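You operate a simulated robot arm through the tools that you are given. There is no shell and no other tool. Be economical: measure what you need, move in short steps, check, and stop when the job is done.

You run a simulated two-armed robot. Do the job below in one go: nothing can be reset, and whatever is moved stays where it is left.

## Task
Pump oil into the red drip glass till it stands between the lines.
Fine: its tap is off while you pump and on again after; point the knob at its colour; leave the other glasses and taps.
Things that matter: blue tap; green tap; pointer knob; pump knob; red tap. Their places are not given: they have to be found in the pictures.

The check looks at the end state, three seconds after you hand in, the way a careful person would. Anything else that was tipped, shoved, dropped, spilled or broken makes it a failure.

## Robot
Two 7-joint arms with two-finger parallel grippers on one trunk that stands fixed in place. Base frame: the origin is at the foot of the trunk, x ahead of it, y to its left, z up. Lengths are in mm, angles in rad, forces in N, time in s.
The left shoulder is at [80, 131, 947], the right one opposite. With the tool pointing down near the work surface each hand reaches from about 400 to 860 mm from the base axis, measured 20 degrees to its own side. Payload 1.57 kg a hand.
Tool frame (each hand has its own): the origin (TCP) lies between the finger pads and is the grasp point; the fingertips stand 30 mm ahead of it; z points along the fingers, y is the line along which they close. Largest opening 110 mm; finger width 24, thickness 12; the body of the gripper, 48 by 112 mm, starts 78 mm behind the TCP.
Orientation is that of the tool frame in the base frame, as [roll, pitch, yaw] about the fixed x, y, z axes, in that order (R = Rz(yaw) Ry(pitch) Rx(roll)). With the fingers straight down and closing along the base's y, the tool's x points along the base's -x, its y along +y and its z along -z.

## Interface
- The arms move only by the tool servo_tool. It takes "left_plan", "right_plan" or both (then of equal length, played together; a hand with none holds still); each is a list of rows, each a list of 7 numbers: the turn, a rotation vector about the tool's x, y, z in rad, then the shift along the tool's x, y, z in mm, then the finger opening in mm, from 0 to 110. In form: [[wx, wy, wz, x, y, z, claw], ...]. A call has 1 to 20 rows; each row shifts and turns the commanded pose from where the row before left it, along the tool's axes as they then stand. Each row takes 0.2 s and may step no farther than 50 mm and 0.15 rad from the row before; otherwise, or with a gripper value out of range, the whole call is refused. Where a pose cannot be reached the arm comes as near as it can. A force on the tool above 40 N (or 10 N above the force at the start of the call, whichever is more), or a blocked arm, ends the call early, and 0.2 s more pass. Each finger travels about 108 mm/s and halts on what it meets, pressing with about 20 N; the grip force reading is that of the motor and also rises with nothing between the fingers. The clock runs only during rows and for 0.2 s after the last one: add rows that do not move to give the fingers time. It gives the time, the measured TCP pose, the force on the tool (base axes), the opening and the grip force at its end, in the units of the frame above (readings bear some noise), with the torque about the TCP (base axes, N m) and any sound that the robot's microphone picked up, and new pictures: "pictures" is both (left out), scene, wrist or none (wrist: the cameras of the hands that moved).
- Cameras (640 x 400 px; columns grow to the right, rows downward): "scene" is now at [-49.2, -8, 1425.5]; the picture's right is [-0.08, -1.00, 0.00], its down [-0.51, 0.04, -0.86] and it looks along [0.86, -0.07, -0.51] (base axes); focal length 317 px, centre (320, 200). "left" rides on the left gripper at [70, -16, -141] in its tool frame; the picture's right is [0.23, 0.97, 0.00], its down [-0.86, 0.20, -0.48] and it looks along [-0.47, 0.11, 0.88] (tool axes); focal length 222 px, centre (320, 200). "right" rides on the right gripper at [70, 16, -141] in its tool frame; the picture's right is [-0.23, 0.97, 0.00], its down [-0.85, -0.20, -0.48] and it looks along [-0.47, -0.11, 0.88] (tool axes); focal length 222 px, centre (320, 200).
- aim_head(pan, tilt): turns the head with the scene camera to pan (to the left, within 1.902 rad either way) and tilt (down, from -0.506 to 1.204), counted from straight ahead of the robot. It gives what a move gives, and a new picture of the scene camera.
- pixel_to_xyz(camera, pixels): for up to 12 pixels [column, row] of the newest picture of that camera ("zoom" is the newest enlarged one), the place [x, y, z] in the base frame of the surface seen there, good to about 2 mm. It takes no simulated time.
- close_up(camera, box): a new picture of the part [left, top, right, bottom] of that camera's present view, enlarged. It takes no simulated time.
- close_job(): hands the job in; it is judged then, once.

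Keep the steps short. Do not move on a guess: measure, check each grasp and each placing, and mend mistakes. Leave the grippers open and the arms clear of the work at the hand-in unless told otherwise, and finish with a single line.

The tools are called as name(argument=value, ...) on one line, values as JSON. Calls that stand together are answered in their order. servo_tool: Moves the arms, as the interface text tells. Its arguments: {"type":"object","properties":{"left_plan":{"type":"array"},"right_plan":{"type":"array"},"pictures":{"type":"string","enum":["both","scene","wrist","none"]}},"required":[]} The other tools are called the same way: aim_head (pan, tilt) turns the head that bears the scene camera; pixel_to_xyz (camera, pixels) gives the place of the surface under pixels of a picture; close_up (camera, box) takes an enlarged picture of a part of a camera's view; close_job () hands the job in.

At the start:

```text
time: 0.0
left_tool_pos: [543.4, 146.1, 1249.9]
left_ee_rot: [3.141, 0.001, -3.141]
left_contact_force: [0.0, 0.0, 0.0]
left_moment: [0.01, 0.0, 0.0]
left_opening: 110.2
left_finger_force: 0.1
right_tool_pos: [523.0, -374.7, 1234.2]
right_ee_rot: [-3.141, 0.0, 3.14]
right_contact_force: [0.6, 0.2, -0.5]
right_moment: [-0.03, 0.0, 0.03]
right_opening: 109.9
right_finger_force: 0.0
head pan, tilt: [-0.082, 0.538]
```

scene: 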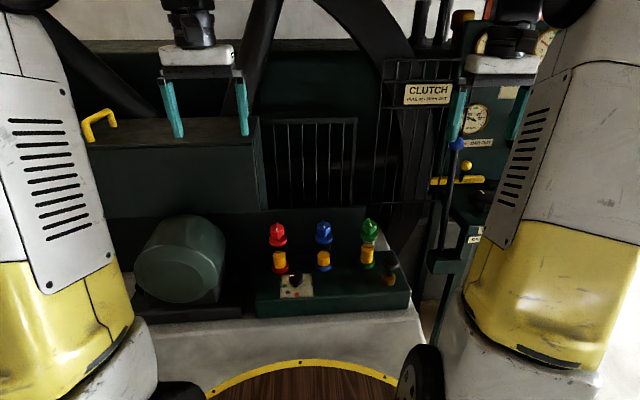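
right: 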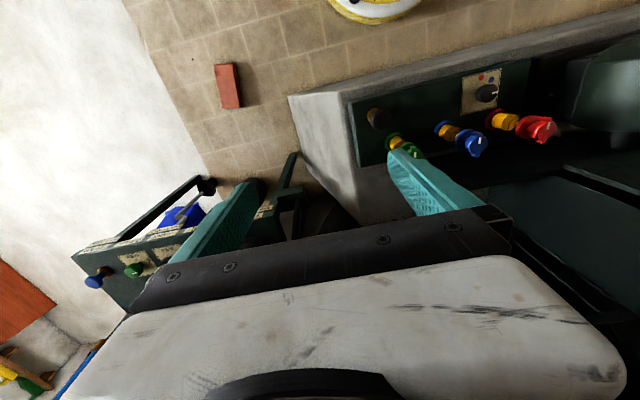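
left: 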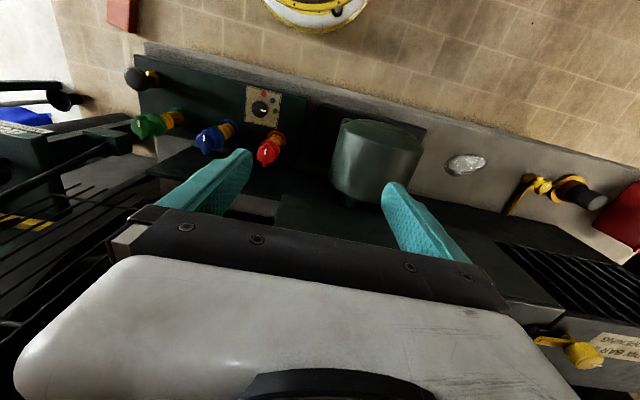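

I see three drip glasses (red 278,240; blue 323,240; green 369,240), a pointer knob plate (297,285) and a dark pump knob (390,270). I take an enlarged view first.

close_up(camera="scene", box=[240, 200, 430, 320])

close_up(camera="left", box=[110, 50, 310, 180])

pixel_to_xyz(camera="scene", pixels=[[278, 228], [279, 260], [324, 232], [323, 258], [369, 227], [367, 255], [390, 270], [297, 279], [285, 292], [320, 290], [340, 300], [380, 320]])

```text
3.33 times, centred on (335, 260) of scene
```

zoom: 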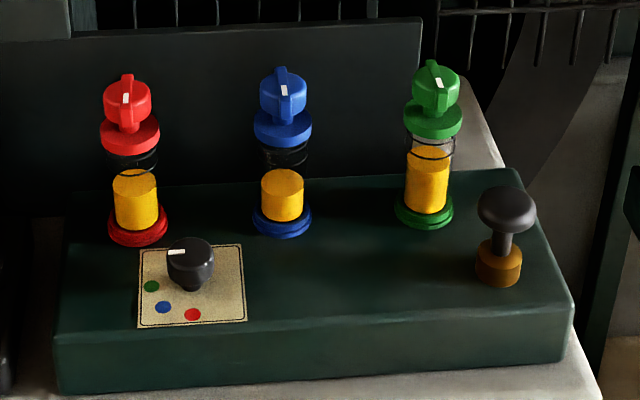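

```text
3.08 times, centred on (210, 115) of left
```

zoom: 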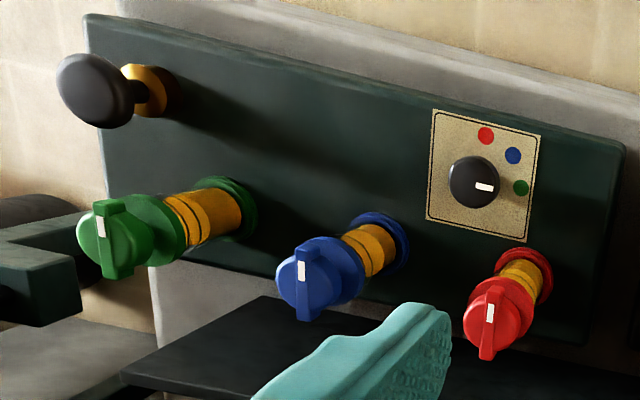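

```text
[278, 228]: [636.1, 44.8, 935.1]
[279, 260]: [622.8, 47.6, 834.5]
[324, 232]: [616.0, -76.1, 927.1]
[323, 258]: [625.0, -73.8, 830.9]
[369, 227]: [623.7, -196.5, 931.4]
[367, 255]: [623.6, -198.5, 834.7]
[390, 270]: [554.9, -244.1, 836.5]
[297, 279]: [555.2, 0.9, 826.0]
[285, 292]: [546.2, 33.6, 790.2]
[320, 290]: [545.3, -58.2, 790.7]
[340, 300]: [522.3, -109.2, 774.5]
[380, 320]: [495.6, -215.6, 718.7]
```

The panel deck looks tilted, so I take finer views and measure it.

close_up(camera="scene", box=[264, 215, 304, 240])

close_up(camera="scene", box=[260, 240, 324, 280])

close_up(camera="scene", box=[312, 215, 384, 260])

close_up(camera="scene", box=[274, 262, 322, 302])

close_up(camera="scene", box=[370, 245, 418, 290])

pixel_to_xyz(camera="scene", pixels=[[345, 262], [345, 270], [345, 280], [345, 290], [345, 296], [265, 275], [265, 290], [403, 262], [403, 280], [345, 303], [345, 312]])

```text
16.00 times, centred on (284, 228) of scene
```

zoom: 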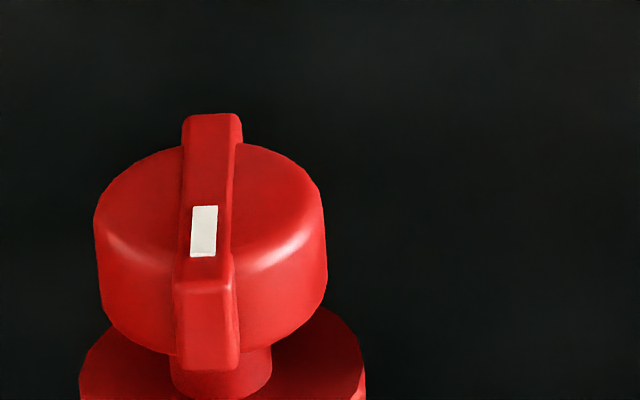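

```text
10.00 times, centred on (292, 260) of scene
```

zoom: 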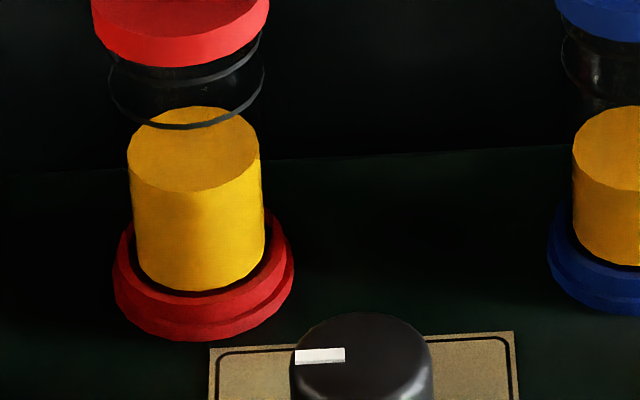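

```text
8.89 times, centred on (348, 238) of scene
```

zoom: 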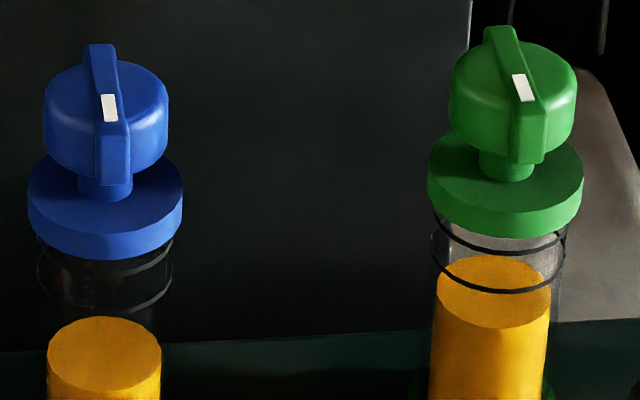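

```text
10.00 times, centred on (298, 282) of scene
```

zoom: 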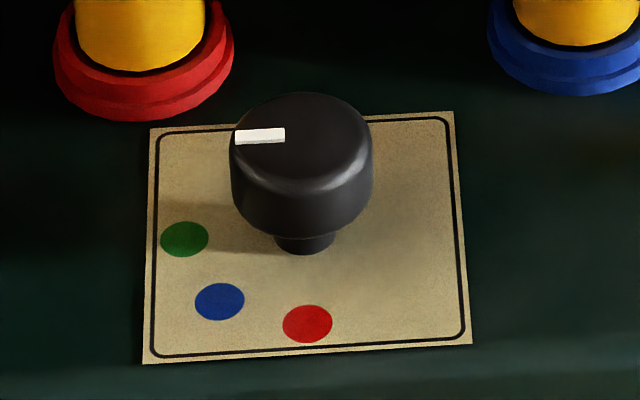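

```text
8.89 times, centred on (394, 268) of scene
```

zoom: 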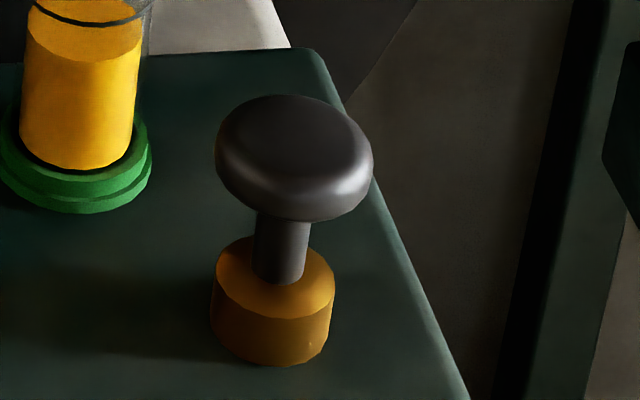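

```text
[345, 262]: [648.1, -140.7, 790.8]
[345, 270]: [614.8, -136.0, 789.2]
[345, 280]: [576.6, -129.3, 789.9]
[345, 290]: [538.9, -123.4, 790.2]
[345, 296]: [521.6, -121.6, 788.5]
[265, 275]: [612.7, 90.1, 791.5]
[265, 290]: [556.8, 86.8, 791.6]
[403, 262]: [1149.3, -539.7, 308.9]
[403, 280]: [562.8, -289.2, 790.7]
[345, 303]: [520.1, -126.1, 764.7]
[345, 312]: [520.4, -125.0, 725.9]
```

Deck flat at z 790. The wing's white mark lies toward the robot on all taps. I measure the knob geometry in zooms.

close_up(camera="scene", box=[264, 215, 304, 240])

pixel_to_xyz(camera="zoom", pixels=[[212, 125], [204, 230], [203, 270], [205, 330], [205, 360], [150, 165], [270, 165], [110, 220], [310, 220], [130, 270], [290, 270], [330, 350]])

close_up(camera="scene", box=[274, 262, 322, 302])

pixel_to_xyz(camera="zoom", pixels=[[240, 136], [281, 134], [300, 100], [300, 180], [236, 165], [367, 165], [300, 215], [184, 239], [219, 301], [308, 323], [305, 248], [305, 140]])

close_up(camera="scene", box=[370, 245, 418, 290])

pixel_to_xyz(camera="zoom", pixels=[[290, 105], [290, 140], [290, 180], [225, 150], [365, 155], [290, 210], [280, 260], [270, 305], [270, 350], [230, 270], [325, 275]])

close_up(camera="scene", box=[260, 235, 308, 275])

pixel_to_xyz(camera="zoom", pixels=[[180, 140], [180, 180], [195, 220], [195, 280], [240, 115], [130, 200], [270, 200], [190, 175], [200, 130], [195, 120], [195, 340]])

```text
16.00 times, centred on (284, 228) of scene
```

zoom: 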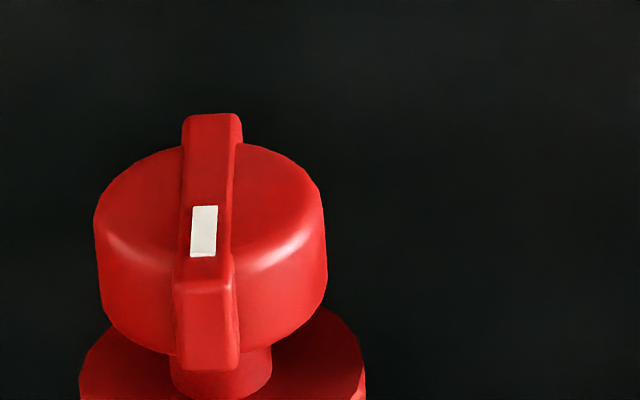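

```text
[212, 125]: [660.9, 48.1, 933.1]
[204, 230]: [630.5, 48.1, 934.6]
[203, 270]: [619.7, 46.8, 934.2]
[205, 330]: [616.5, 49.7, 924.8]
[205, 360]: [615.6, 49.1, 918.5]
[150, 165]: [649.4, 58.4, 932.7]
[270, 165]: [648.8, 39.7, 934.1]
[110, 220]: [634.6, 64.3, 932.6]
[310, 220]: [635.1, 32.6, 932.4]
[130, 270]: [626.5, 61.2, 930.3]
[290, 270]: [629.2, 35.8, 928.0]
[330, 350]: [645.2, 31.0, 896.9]
```

```text
10.00 times, centred on (298, 282) of scene
```

zoom: 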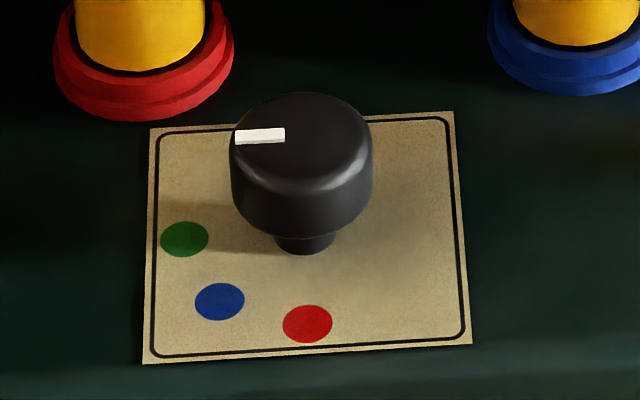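

```text
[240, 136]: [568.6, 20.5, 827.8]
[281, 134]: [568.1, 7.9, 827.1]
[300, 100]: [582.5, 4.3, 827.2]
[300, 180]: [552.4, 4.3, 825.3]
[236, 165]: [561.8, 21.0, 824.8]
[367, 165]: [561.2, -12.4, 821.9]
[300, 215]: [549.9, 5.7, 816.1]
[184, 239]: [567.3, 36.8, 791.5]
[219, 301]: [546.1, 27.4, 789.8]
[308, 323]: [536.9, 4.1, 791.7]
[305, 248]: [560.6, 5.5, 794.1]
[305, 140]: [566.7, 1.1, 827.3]
```

```text
8.89 times, centred on (394, 268) of scene
```

zoom: 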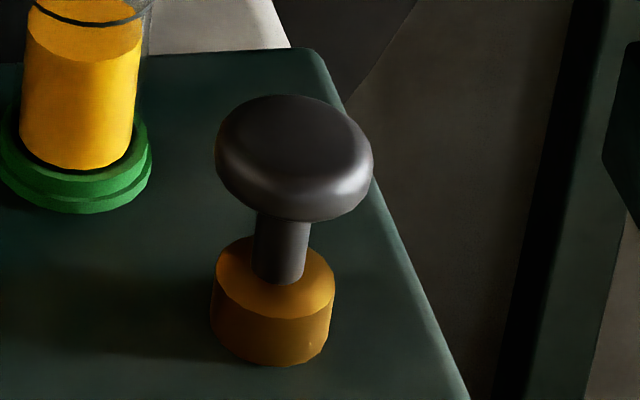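

```text
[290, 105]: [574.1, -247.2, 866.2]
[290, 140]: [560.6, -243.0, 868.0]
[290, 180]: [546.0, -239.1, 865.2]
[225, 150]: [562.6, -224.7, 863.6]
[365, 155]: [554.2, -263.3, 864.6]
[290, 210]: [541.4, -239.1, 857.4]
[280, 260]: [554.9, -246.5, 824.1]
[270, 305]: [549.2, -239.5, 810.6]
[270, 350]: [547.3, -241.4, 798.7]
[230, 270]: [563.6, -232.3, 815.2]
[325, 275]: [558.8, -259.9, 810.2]
```

```text
10.00 times, centred on (284, 255) of scene
```

zoom: 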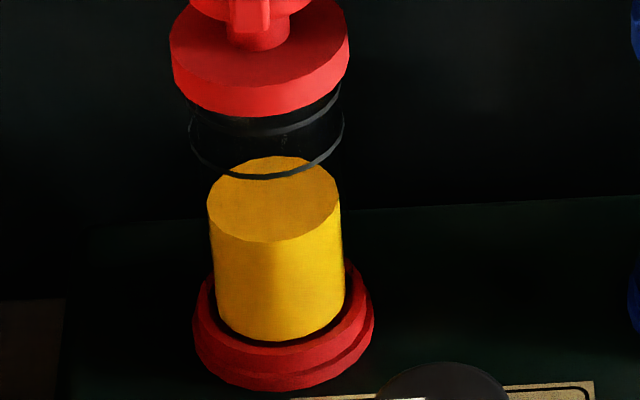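

```text
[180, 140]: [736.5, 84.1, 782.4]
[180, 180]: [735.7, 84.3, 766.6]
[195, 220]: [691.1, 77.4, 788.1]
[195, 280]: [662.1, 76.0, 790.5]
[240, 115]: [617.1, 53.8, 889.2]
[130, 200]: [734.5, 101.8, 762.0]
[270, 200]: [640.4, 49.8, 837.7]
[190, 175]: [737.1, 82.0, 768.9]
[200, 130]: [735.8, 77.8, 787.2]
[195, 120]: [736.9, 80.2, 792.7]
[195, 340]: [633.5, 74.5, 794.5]
```

Findings: red tap axis (640,48), wing from x 616 to 663, top z 935. Pointer centre (566,4), mark pointing +y (green); red is at −x, a quarter turn counter-clockwise. Oil stands at z≈838, lines at about 861 and 876. Left hand goes first above the pointer knob.

servo_tool(left_plan=[[0, 0, 0, -7.5, -47.3, 0, 110], [0, 0, 0, -7.5, -47.3, 0, 110], [0, 0, 0, -7.6, -47.2, 0, 110], [0, 0, 0, 0, 0, 50, 110], [0, 0, 0, 0, 0, 50, 110], [0, 0, 0, 0, 0, 50, 90], [0, 0, 0, 0, 0, 50, 80], [0, 0, 0, 0, 0, 50, 70], [0, 0, 0, 0, 0, 50, 70], [0, 0, 0, 0, 0, 40, 70], [0, 0, 0, 0, 0, 0, 70]])

```text
time: 2.4
left_tool_pos: [565.0, 4.7, 910.8]
left_ee_rot: [-3.141, 0.001, -3.141]
left_contact_force: [-0.5, -0.6, 0.8]
left_moment: [0.0, -0.02, 0.0]
left_opening: 70.0
left_finger_force: 0.1
right_tool_pos: [523.3, -375.4, 1234.1]
right_ee_rot: [-3.141, 0.0, 3.141]
right_contact_force: [0.2, -0.7, 0.4]
right_moment: [-0.01, -0.02, -0.01]
right_opening: 109.7
right_finger_force: 0.0
head pan, tilt: [-0.082, 0.538]
```

scene: 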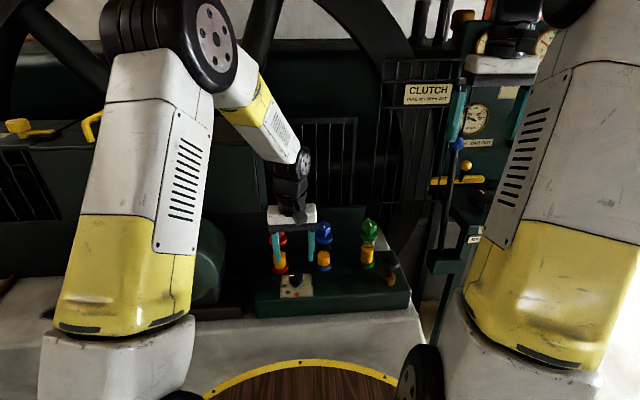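
left: 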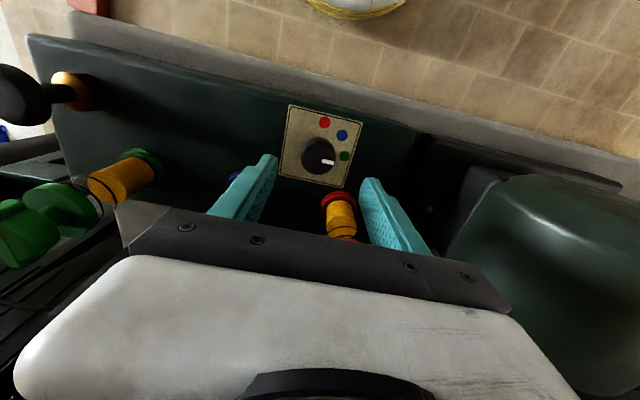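

Centred. I lower 71 mm to put the fingertips at z≈810 and close on the pointer knob (about 33 mm).

servo_tool(left_plan=[[0, 0, 0, 0, 0, 40, 60], [0, 0, 0, -1, 0, 31, 50], [0, 0, 0, 0, 0, 0, 30], [0, 0, 0, 0, 0, 0, 20], [0, 0, 0, 0, 0, 0, 20]])

```text
time: 3.6
left_tool_pos: [566.8, 4.9, 839.4]
left_ee_rot: [-3.141, 0.0, 3.139]
left_contact_force: [-3.2, -1.3, -5.0]
left_moment: [-0.07, -0.82, -0.03]
left_opening: 37.5
left_finger_force: 44.1
right_tool_pos: [523.5, -374.7, 1232.2]
right_ee_rot: [-3.141, 0.001, -3.141]
right_contact_force: [-0.4, 0.4, 0.1]
right_moment: [-0.02, -0.02, 0.03]
right_opening: 109.7
right_finger_force: 0.0
head pan, tilt: [-0.082, 0.538]
```

scene: 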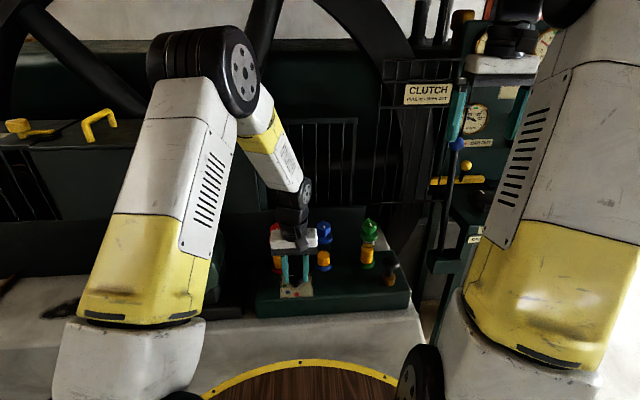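
left: 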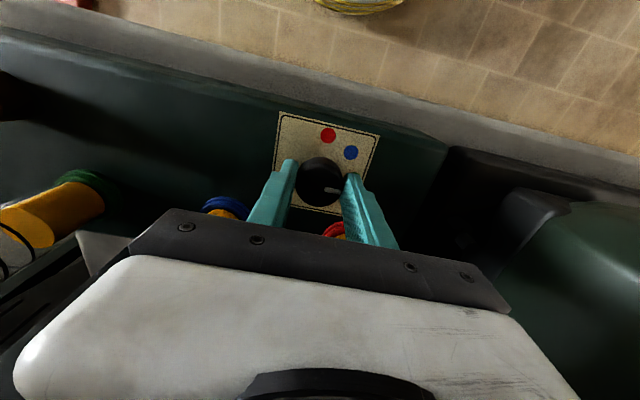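

The knob is held (opening 37.5). Turning counter-clockwise by about 45° first.

servo_tool(left_plan=[[0, 0, -0.13, 0, 0, 0, 20], [0, 0, -0.13, 0, 0, 0, 20], [0, 0, -0.13, 0, 0, 0, 20], [0, 0, -0.13, 0, 0, 0, 20], [0, 0, -0.13, 0, 0, 0, 20], [0, 0, -0.13, 0, 0, 0, 20]])

```text
time: 5.0
left_tool_pos: [566.7, 3.5, 839.1]
left_ee_rot: [-3.139, 0.0, -2.361]
left_contact_force: [5.0, -15.6, -16.5]
left_moment: [-0.37, -0.16, -0.02]
left_opening: 37.4
left_finger_force: 43.5
right_tool_pos: [523.2, -375.5, 1233.7]
right_ee_rot: [3.141, -0.002, 3.141]
right_contact_force: [0.7, -0.2, -0.2]
right_moment: [0.01, 0.0, -0.02]
right_opening: 110.0
right_finger_force: 0.0
head pan, tilt: [-0.082, 0.538]
```

scene: 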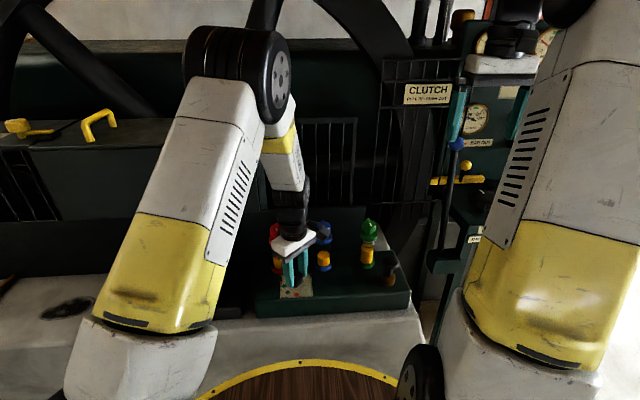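
left: 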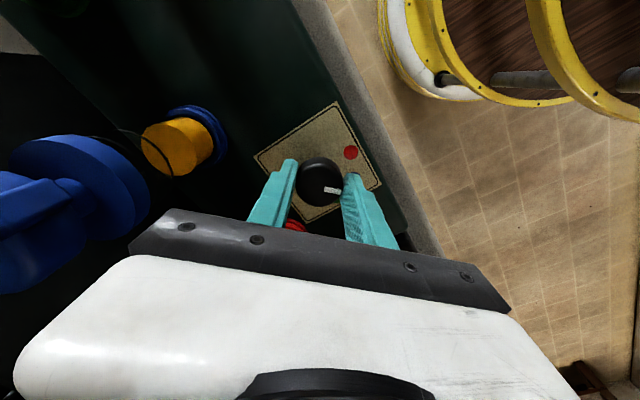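

The knob turned with the hand, mark still at the finger. Continuing another 45°.

servo_tool(left_plan=[[0, 0, -0.13, 0, 0, 0, 20], [0, 0, -0.13, 0, 0, 0, 20], [0, 0, -0.13, 0, 0, 0, 20], [0, 0, -0.13, 0, 0, 0, 20], [0, 0, -0.13, 0, 0, 0, 20], [0, 0, -0.14, 0, 0, 0, 20], [0, 0, 0, 0, 0, 0, 20]])

```text
time: 6.6
left_tool_pos: [567.8, 4.0, 838.3]
left_ee_rot: [-3.139, 0.0, -1.57]
left_contact_force: [20.2, -24.1, -2.6]
left_moment: [-0.59, -0.54, -0.3]
left_opening: 37.5
left_finger_force: 43.3
right_tool_pos: [522.8, -374.7, 1232.4]
right_ee_rot: [3.141, 0.0, 3.141]
right_contact_force: [0.7, 0.5, -0.2]
right_moment: [0.01, 0.01, 0.01]
right_opening: 110.0
right_finger_force: 0.0
head pan, tilt: [-0.082, 0.538]
```

scene: 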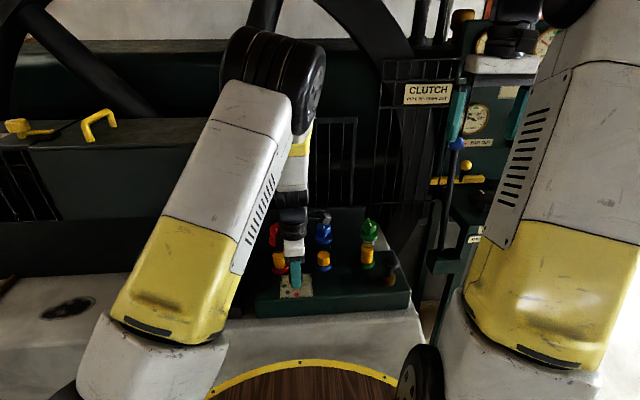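
left: 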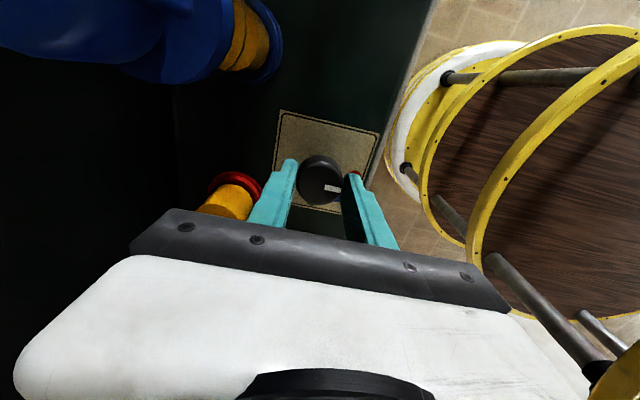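

The mark now faces red. I open and lift clear, then inspect.

servo_tool(left_plan=[[0, 0, 0, 0, 0, 0, 56], [0, 0, 0, 0, 0, 0, 56], [0, 0, 0, 0, 0, -40, 60], [0, 0, 0, 0, 0, -50, 60], [0, 0, 0, 0, 0, -50, 60], [0, 0, 0, 0, 0, -50, 60]])

close_up(camera="scene", box=[240, 200, 430, 320])

close_up(camera="scene", box=[274, 262, 322, 302])

```text
time: 8.0
left_tool_pos: [564.6, 4.9, 1030.2]
left_ee_rot: [3.14, 0.0, -1.572]
left_contact_force: [0.4, 0.2, -0.2]
left_moment: [-0.03, 0.02, -0.04]
left_opening: 60.1
left_finger_force: 0.0
right_tool_pos: [523.1, -375.2, 1233.5]
right_ee_rot: [-3.142, -0.001, 3.141]
right_contact_force: [0.1, 0.5, -0.3]
right_moment: [0.0, 0.05, 0.01]
right_opening: 109.9
right_finger_force: 0.0
head pan, tilt: [-0.082, 0.538]
```

scene: 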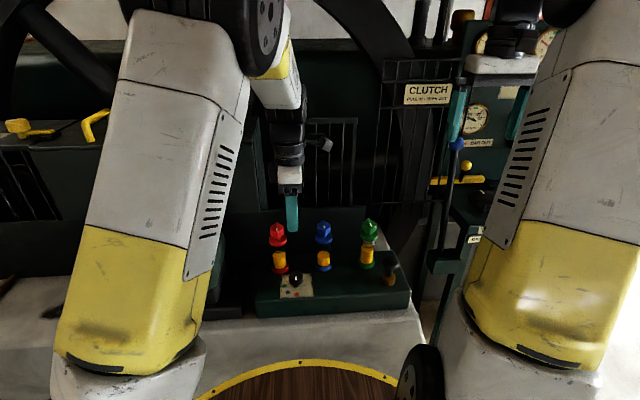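
left: 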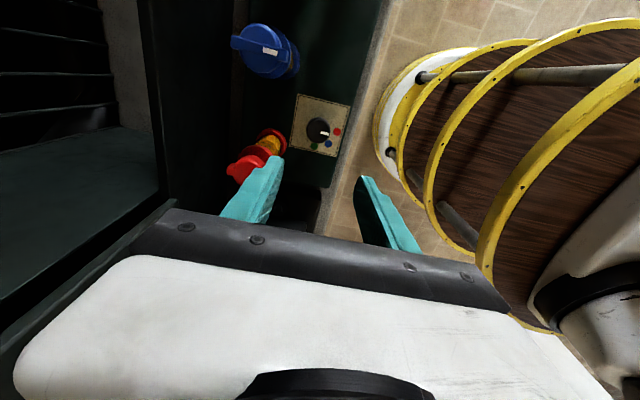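

```text
3.33 times, centred on (335, 260) of scene
```

zoom: 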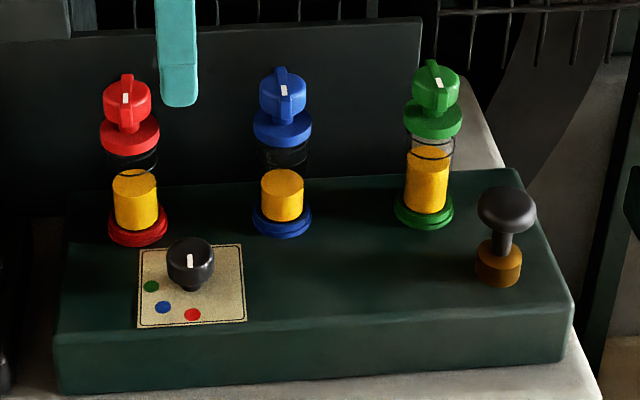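

```text
10.00 times, centred on (298, 282) of scene
```

zoom: 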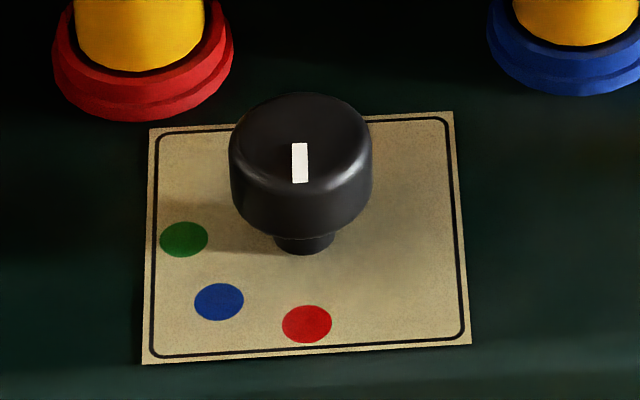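

Pointer is right on red. Now I return the left hand's yaw and move above the red tap (640,48).

servo_tool(left_plan=[[0, 0, 0.143, 0, 0, 0, 70], [0, 0, 0.143, 0, 0, 0, 70], [0, 0, 0.143, 0, 0, 0, 70], [0, 0, 0.143, 0, 0, 0, 70], [0, 0, 0.143, 0, 0, 0, 70], [0, 0, 0.143, 0, 0, 0, 70], [0, 0, 0.143, 0, 0, 0, 70], [0, 0, 0.143, 0, 0, 0, 70], [0, 0, 0.143, 0, 0, 0, 70], [0, 0, 0.143, 0, 0, 0, 70], [0, 0, 0.141, 0, 0, 0, 70], [0, 0, 0, -37, 22, 0, 70], [0, 0, 0, -37, 21, 0, 70], [0, 0, 0, 0, 0, 0, 70]])

close_up(camera="scene", box=[240, 170, 320, 240])

```text
time: 11.0
left_tool_pos: [639.1, 48.0, 1029.0]
left_ee_rot: [3.141, 0.0, 3.14]
left_contact_force: [-0.4, 0.7, 0.2]
left_moment: [0.01, 0.01, -0.02]
left_opening: 69.8
left_finger_force: 0.0
right_tool_pos: [524.0, -374.3, 1233.2]
right_ee_rot: [3.142, 0.001, -3.141]
right_contact_force: [0.3, -0.1, 0.7]
right_moment: [0.01, 0.02, -0.01]
right_opening: 110.1
right_finger_force: 0.0
head pan, tilt: [-0.082, 0.538]
```

scene: 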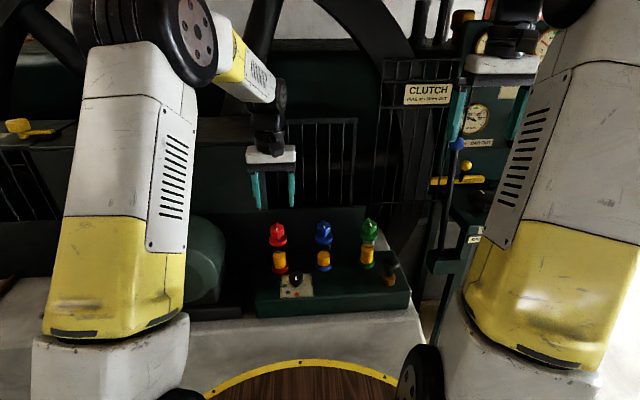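
left: 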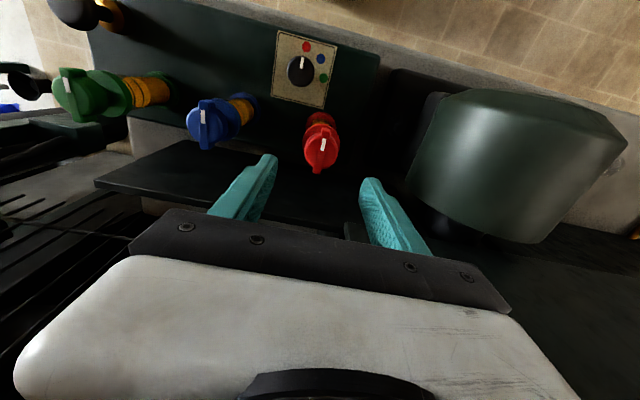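

```text
5.71 times, centred on (280, 205) of scene
```

zoom: 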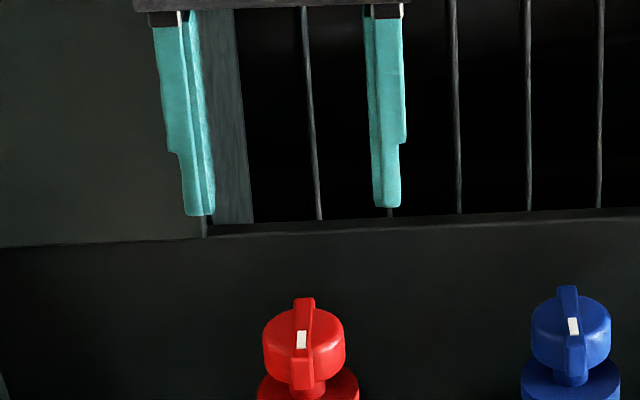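

Centred above the tap. Lowering 85 mm so tips reach z≈914, then closing on the drum.

servo_tool(left_plan=[[0, 0, 0, 0, 0, 45, 60], [0, 0, 0, -1, 0, 40, 56], [0, 0, 0, 0, 0, 0, 36], [0, 0, 0, 0, 0, 0, 20], [0, 0, 0, 0, 0, 0, 20]])

close_up(camera="scene", box=[250, 190, 314, 240])

```text
time: 12.2
left_tool_pos: [641.0, 48.3, 945.4]
left_ee_rot: [3.14, 0.0, -3.14]
left_contact_force: [-1.1, 11.4, -0.4]
left_moment: [0.41, -0.23, -0.01]
left_opening: 37.3
left_finger_force: 43.5
right_tool_pos: [523.4, -373.7, 1234.5]
right_ee_rot: [3.141, 0.001, 3.141]
right_contact_force: [-0.4, -0.3, -0.3]
right_moment: [-0.01, 0.0, 0.02]
right_opening: 110.0
right_finger_force: 0.1
head pan, tilt: [-0.082, 0.538]
```

scene: 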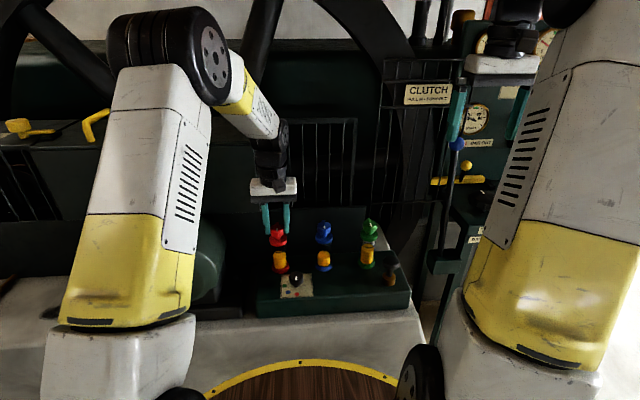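
left: 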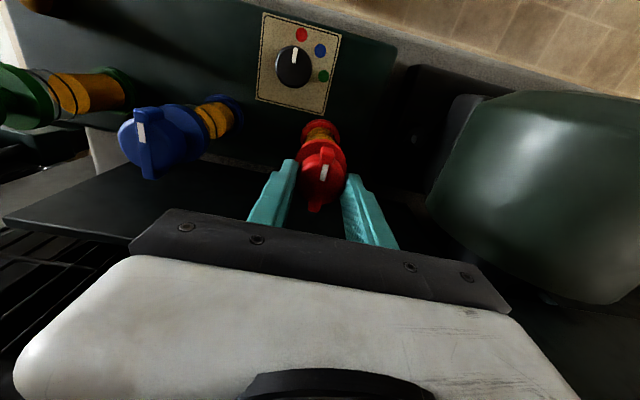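

```text
8.00 times, centred on (282, 215) of scene
```

zoom: 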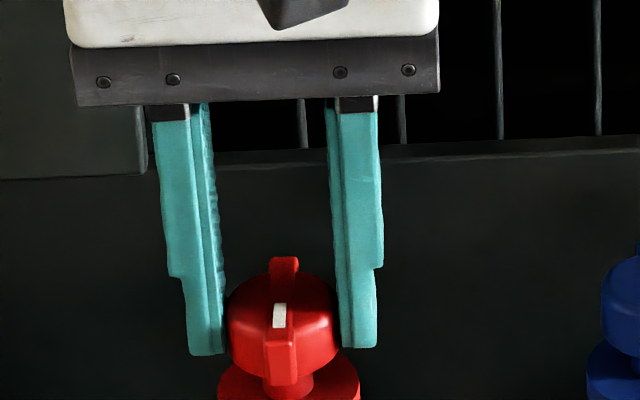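

Good grip on the drum. I try a small turn clockwise (the usual closing direction), 0.3 rad, and read the torque.

servo_tool(left_plan=[[0, 0, 0.1, 0, 0, 0, 20], [0, 0, 0.1, 0, 0, 0, 20], [0, 0, 0.1, 0, 0, 0, 20]], pictures="wrist")

close_up(camera="scene", box=[250, 190, 314, 240])

```text
time: 13.0
left_tool_pos: [640.7, 49.8, 944.4]
left_ee_rot: [-3.14, 0.0, 2.841]
left_contact_force: [2.4, 14.0, -3.9]
left_moment: [0.36, 0.17, 0.01]
left_opening: 37.7
left_finger_force: 43.6
right_tool_pos: [523.2, -373.2, 1232.3]
right_ee_rot: [-3.141, 0.0, 3.141]
right_contact_force: [0.5, -0.5, -0.7]
right_moment: [-0.01, 0.02, -0.02]
right_opening: 109.8
right_finger_force: 0.0
head pan, tilt: [-0.082, 0.538]
```

left: 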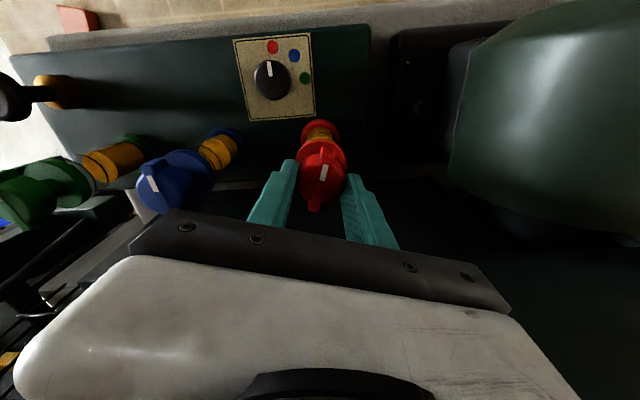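

```text
8.00 times, centred on (282, 215) of scene
```

zoom: 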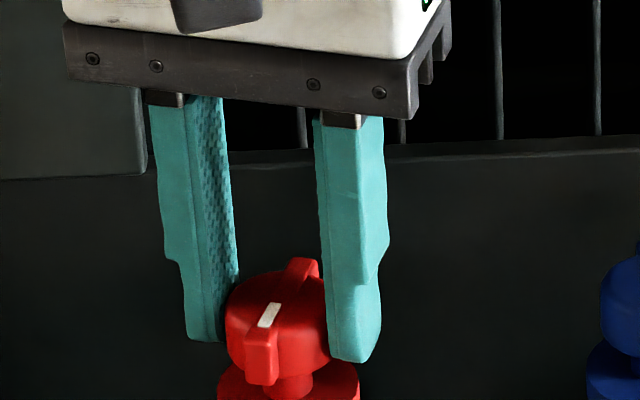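

It turns freely this way with almost no torque. Continuing to a quarter turn.

servo_tool(left_plan=[[0, 0, 0.127, 0, 0, 0, 20], [0, 0, 0.127, 0, 0, 0, 20], [0, 0, 0.127, 0, 0, 0, 20], [0, 0, 0.127, 0, 0, 0, 20], [0, 0, 0.127, 0, 0, 0, 20]], pictures="none")

servo_tool(left_plan=[[0, 0, 0.127, 0, 0, 0, 20], [0, 0, 0.127, 0, 0, 0, 20], [0, 0, 0.127, 0, 0, 0, 20], [0, 0, 0.127, 0, 0, 0, 20], [0, 0, 0.127, 0, 0, 0, 20]], pictures="wrist")

close_up(camera="scene", box=[250, 190, 314, 240])

```text
time: 14.2
left_tool_pos: [641.3, 48.2, 944.3]
left_ee_rot: [-3.138, 0.001, 2.206]
left_contact_force: [1.2, 10.3, -4.6]
left_moment: [0.12, -0.08, -0.01]
left_opening: 37.6
left_finger_force: 43.5
right_tool_pos: [522.3, -374.6, 1232.5]
right_ee_rot: [-3.142, -0.001, 3.141]
right_contact_force: [0.2, 0.9, 0.3]
right_moment: [0.02, 0.03, 0.0]
right_opening: 109.9
right_finger_force: 0.0
head pan, tilt: [-0.082, 0.538]
```

```text
time: 15.4
left_tool_pos: [639.4, 48.5, 945.0]
left_ee_rot: [-3.139, -0.001, 1.57]
left_contact_force: [-10.5, 6.9, -2.4]
left_moment: [0.81, 0.31, 0.46]
left_opening: 37.5
left_finger_force: 44.2
right_tool_pos: [523.1, -373.4, 1234.2]
right_ee_rot: [3.141, -0.001, 3.141]
right_contact_force: [0.2, 0.1, -0.3]
right_moment: [-0.01, 0.02, 0.03]
right_opening: 110.1
right_finger_force: 0.0
head pan, tilt: [-0.082, 0.538]
```

left: 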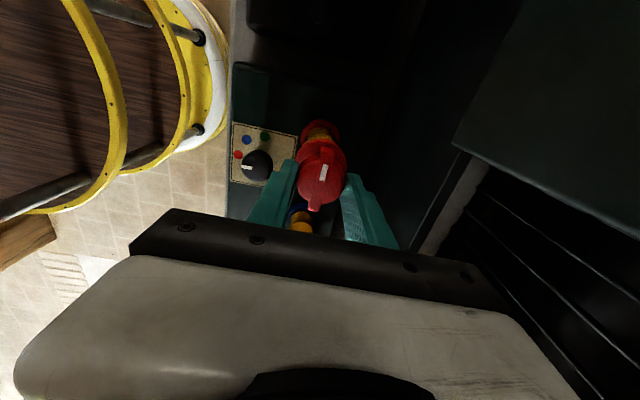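

```text
8.00 times, centred on (282, 215) of scene
```

zoom: 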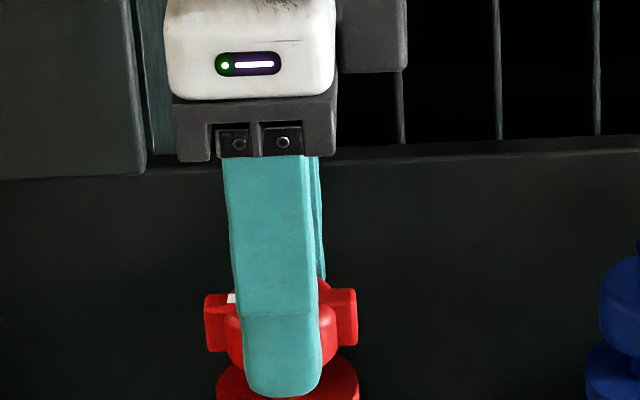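

A stop is felt (0.46 N·m) at a quarter turn: off. I release and lift the left hand.

servo_tool(left_plan=[[0, 0, 0, 0, 0, 0, 60], [0, 0, 0, 0, 0, 0, 60], [0, 0, 0, 0, 0, -40, 60], [0, 0, 0, 0, 0, -50, 60], [0, 0, 0, 0, 0, -50, 60]], pictures="scene")

close_up(camera="scene", box=[240, 200, 430, 320])

close_up(camera="scene", box=[260, 235, 308, 275])

```text
time: 16.6
left_tool_pos: [641.7, 48.6, 1084.0]
left_ee_rot: [-3.141, 0.0, 1.568]
left_contact_force: [1.2, 0.2, 0.2]
left_moment: [-0.04, 0.02, 0.03]
left_opening: 60.1
left_finger_force: 0.0
right_tool_pos: [522.7, -375.0, 1233.5]
right_ee_rot: [-3.141, -0.001, -3.141]
right_contact_force: [0.2, -0.6, 0.6]
right_moment: [0.0, 0.01, 0.0]
right_opening: 110.2
right_finger_force: 0.0
head pan, tilt: [-0.082, 0.538]
```

scene: 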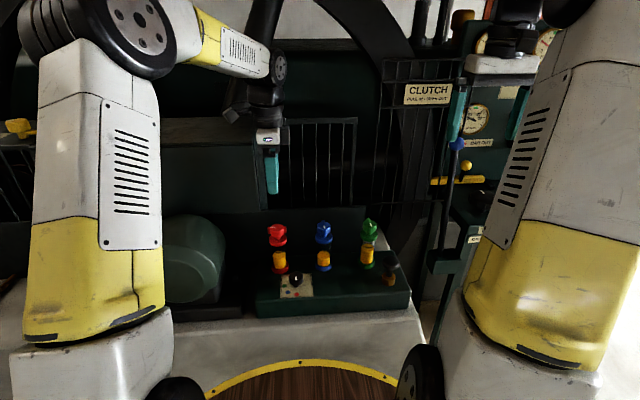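

```text
3.33 times, centred on (335, 260) of scene
```

zoom: 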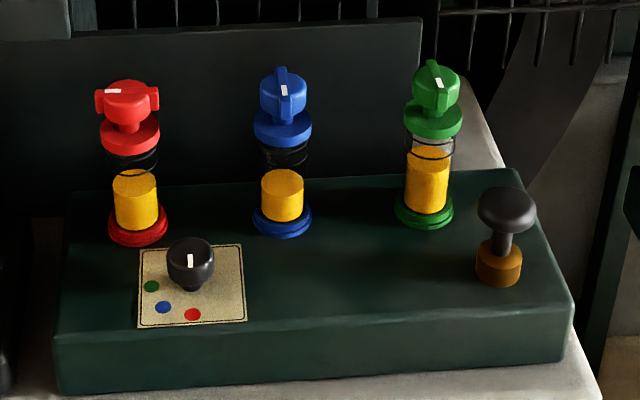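

```text
10.00 times, centred on (284, 255) of scene
```

zoom: 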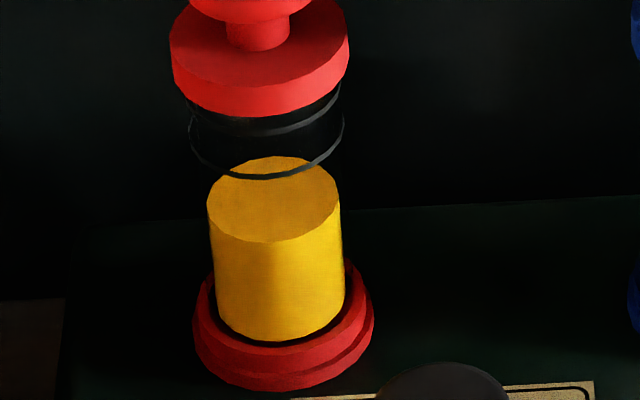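

Oil unchanged, tap off. Now the right hand moves above the pump knob, centre (558,−244), top z 868.

servo_tool(right_plan=[[0, 0, 0, -11.7, 43.7, 0, 90], [0, 0, 0, -11.7, 43.7, 0, 80], [0, 0, 0, -11.7, 43.7, 0, 75], [0, 0, 0, 0, 0, 50, 75], [0, 0, 0, 0, 0, 50, 75], [0, 0, 0, 0, 0, 50, 75], [0, 0, 0, 0, 0, 50, 75], [0, 0, 0, 0, 0, 50, 75], [0, 0, 0, 0, 0, 45, 75], [0, 0, 0, 0, 0, 0, 75]])

close_up(camera="scene", box=[350, 210, 430, 290])

```text
time: 18.8
left_tool_pos: [641.7, 49.1, 1084.2]
left_ee_rot: [3.14, 0.001, 1.57]
left_contact_force: [0.3, 0.6, -0.3]
left_moment: [0.0, -0.02, 0.0]
left_opening: 59.7
left_finger_force: 0.1
right_tool_pos: [559.0, -243.0, 939.3]
right_ee_rot: [-3.141, 0.0, 3.14]
right_contact_force: [-0.2, -0.2, 0.3]
right_moment: [-0.01, -0.04, -0.03]
right_opening: 75.0
right_finger_force: 0.0
head pan, tilt: [-0.082, 0.538]
```

scene: 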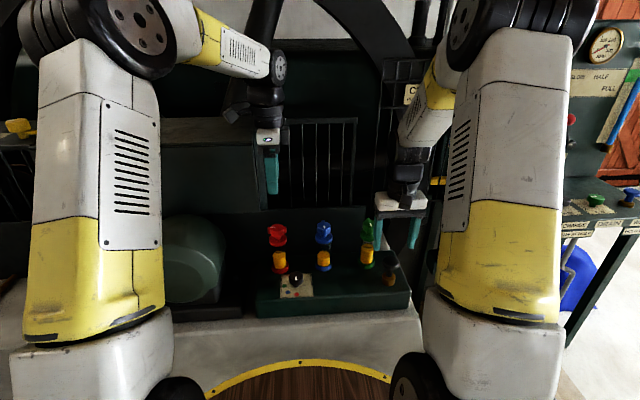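
right: 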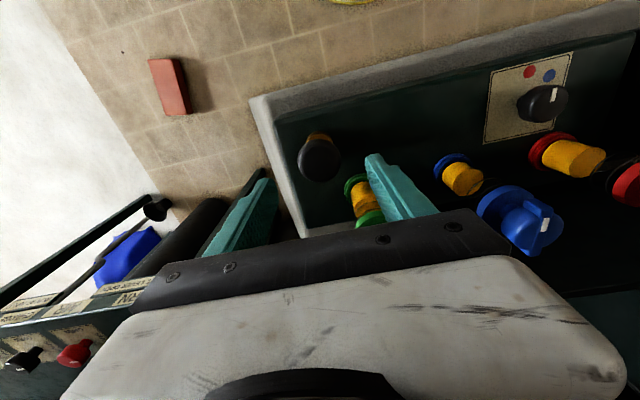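

```text
5.00 times, centred on (390, 250) of scene
```

zoom: 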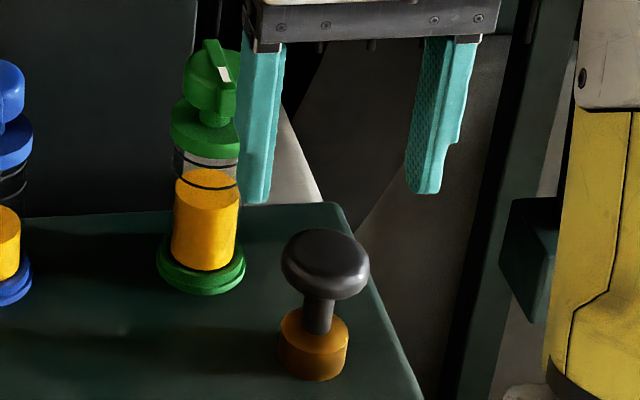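

Aligned. Lowering 59 mm and closing on the pump knob.

servo_tool(right_plan=[[0, 0, 0, 0, 0, 30, 75], [0, 0, 0, 0, 0, 29, 65], [0, 0, 0, 0, 0, 0, 45], [0, 0, 0, 0, 0, 0, 30], [0, 0, 0, 0, 0, 0, 30]], pictures="none")

close_up(camera="scene", box=[350, 210, 430, 290])

```text
time: 20.0
left_tool_pos: [642.0, 48.2, 1084.1]
left_ee_rot: [-3.141, -0.001, 1.569]
left_contact_force: [0.1, 0.1, -0.2]
left_moment: [-0.02, 0.0, -0.02]
left_opening: 60.0
left_finger_force: 0.0
right_tool_pos: [557.8, -244.5, 879.7]
right_ee_rot: [-3.14, -0.001, 3.141]
right_contact_force: [-0.5, -11.4, -2.9]
right_moment: [-0.34, -0.16, -0.09]
right_opening: 44.7
right_finger_force: 45.1
head pan, tilt: [-0.082, 0.538]
```

```text
5.00 times, centred on (390, 250) of scene
```

zoom: 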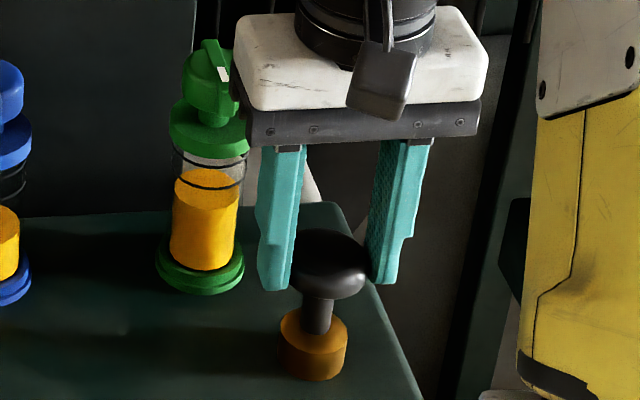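

Gripped (44.7 mm). Small press of 8 mm first to see force and effect.

servo_tool(right_plan=[[0, 0, 0, 0, 0, 4, 30], [0, 0, 0, 0, 0, 4, 30]], pictures="none")

close_up(camera="scene", box=[260, 235, 308, 275])

close_up(camera="scene", box=[350, 210, 430, 290])

```text
time: 20.6
left_tool_pos: [642.3, 48.2, 1085.1]
left_ee_rot: [-3.142, 0.001, 1.568]
left_contact_force: [-0.3, 0.4, -0.3]
left_moment: [-0.02, -0.01, 0.01]
left_opening: 60.0
left_finger_force: 0.0
right_tool_pos: [557.9, -245.5, 873.0]
right_ee_rot: [-3.141, 0.0, 3.139]
right_contact_force: [-2.0, -18.2, 2.2]
right_moment: [-0.45, 0.04, -0.1]
right_opening: 44.9
right_finger_force: 45.4
head pan, tilt: [-0.082, 0.538]
```

```text
10.00 times, centred on (284, 255) of scene
```

zoom: 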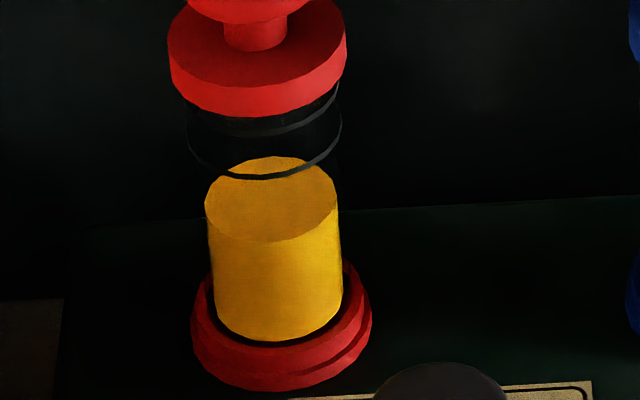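

```text
5.00 times, centred on (390, 250) of scene
```

zoom: 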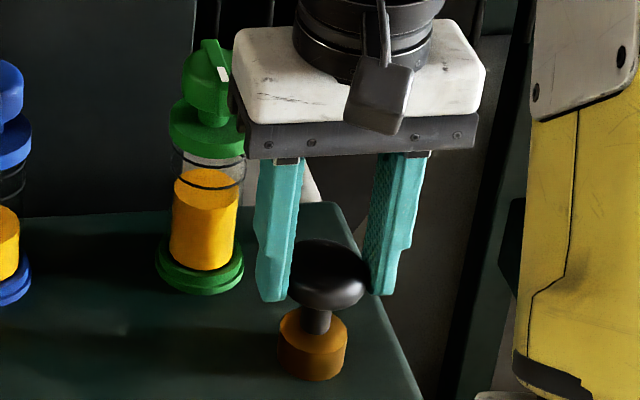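

It slides easily, no oil change yet. Easing sideways 1.5 mm (side force −18 N) and pressing 12 mm more.

servo_tool(right_plan=[[0, 0, 0, 0, -1.5, 4, 30], [0, 0, 0, 0, 0, 4, 30], [0, 0, 0, 0, 0, 4, 30]], pictures="none")

close_up(camera="scene", box=[260, 235, 308, 275])

close_up(camera="scene", box=[350, 210, 430, 290])

```text
time: 21.4
left_tool_pos: [642.3, 47.5, 1084.4]
left_ee_rot: [-3.142, 0.001, 1.571]
left_contact_force: [0.1, 0.1, 0.0]
left_moment: [0.03, -0.01, -0.01]
left_opening: 59.7
left_finger_force: 0.0
right_tool_pos: [557.9, -246.3, 859.8]
right_ee_rot: [-3.141, 0.0, 3.138]
right_contact_force: [-4.0, -14.2, 3.8]
right_moment: [-0.25, 0.37, -0.17]
right_opening: 45.0
right_finger_force: 44.9
head pan, tilt: [-0.082, 0.538]
```

```text
10.00 times, centred on (284, 255) of scene
```

zoom: 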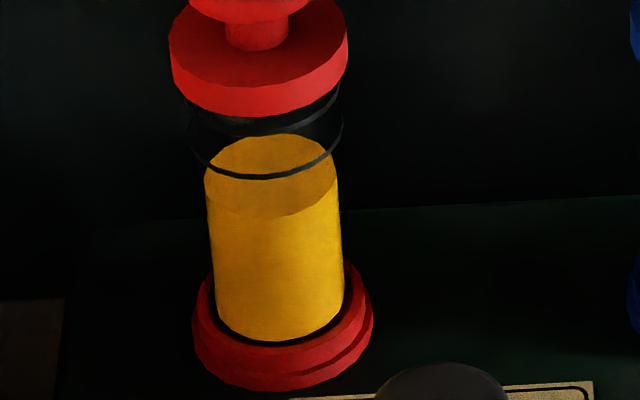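

```text
5.00 times, centred on (390, 250) of scene
```

zoom: 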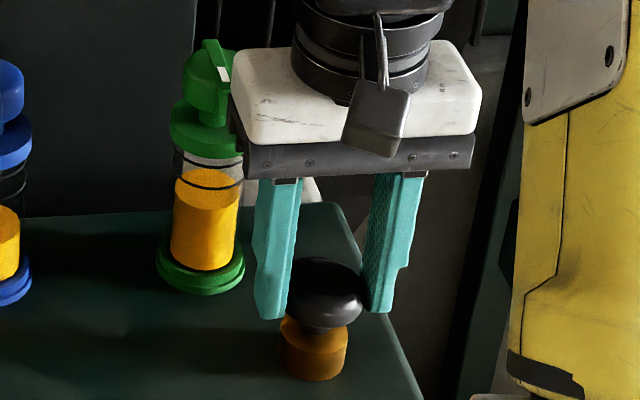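

Oil rose about 8 mm (to z≈845). Raising the knob back 20 mm and looking again.

servo_tool(right_plan=[[0, 0, 0, 0, -1.5, -5, 30], [0, 0, 0, 0, 0, -5, 30], [0, 0, 0, 0, 0, -5, 30], [0, 0, 0, 0, 0, -5, 30]], pictures="none")

close_up(camera="scene", box=[260, 235, 308, 275])

close_up(camera="scene", box=[350, 210, 430, 290])

```text
time: 22.4
left_tool_pos: [640.7, 48.7, 1084.5]
left_ee_rot: [3.141, 0.0, 1.571]
left_contact_force: [-0.4, 0.6, -0.4]
left_moment: [0.0, 0.02, 0.01]
left_opening: 59.8
left_finger_force: 0.1
right_tool_pos: [558.0, -244.5, 879.3]
right_ee_rot: [3.14, -0.003, -3.141]
right_contact_force: [-7.3, -1.8, 0.3]
right_moment: [0.05, -0.18, -0.05]
right_opening: 44.8
right_finger_force: 45.0
head pan, tilt: [-0.082, 0.538]
```

```text
10.00 times, centred on (284, 255) of scene
```

zoom: 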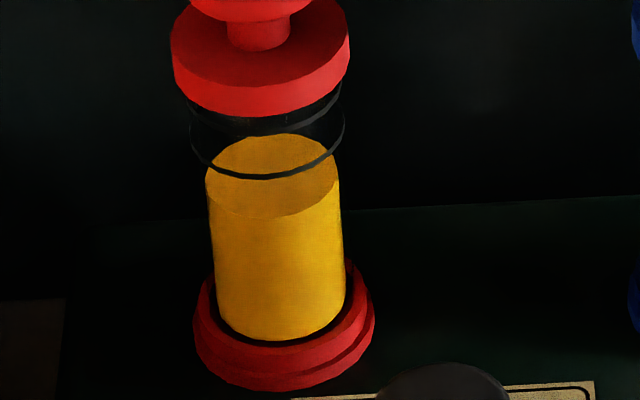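

```text
5.00 times, centred on (390, 250) of scene
```

zoom: 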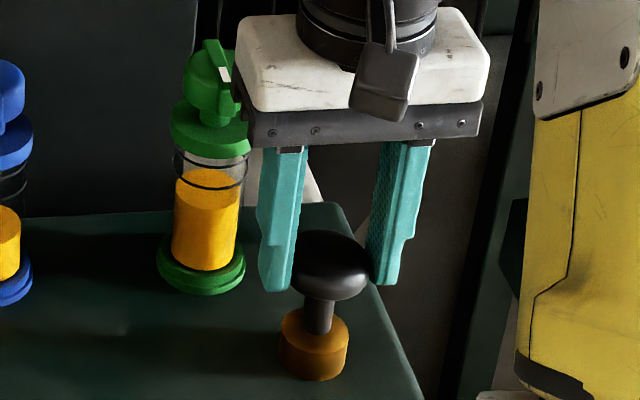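

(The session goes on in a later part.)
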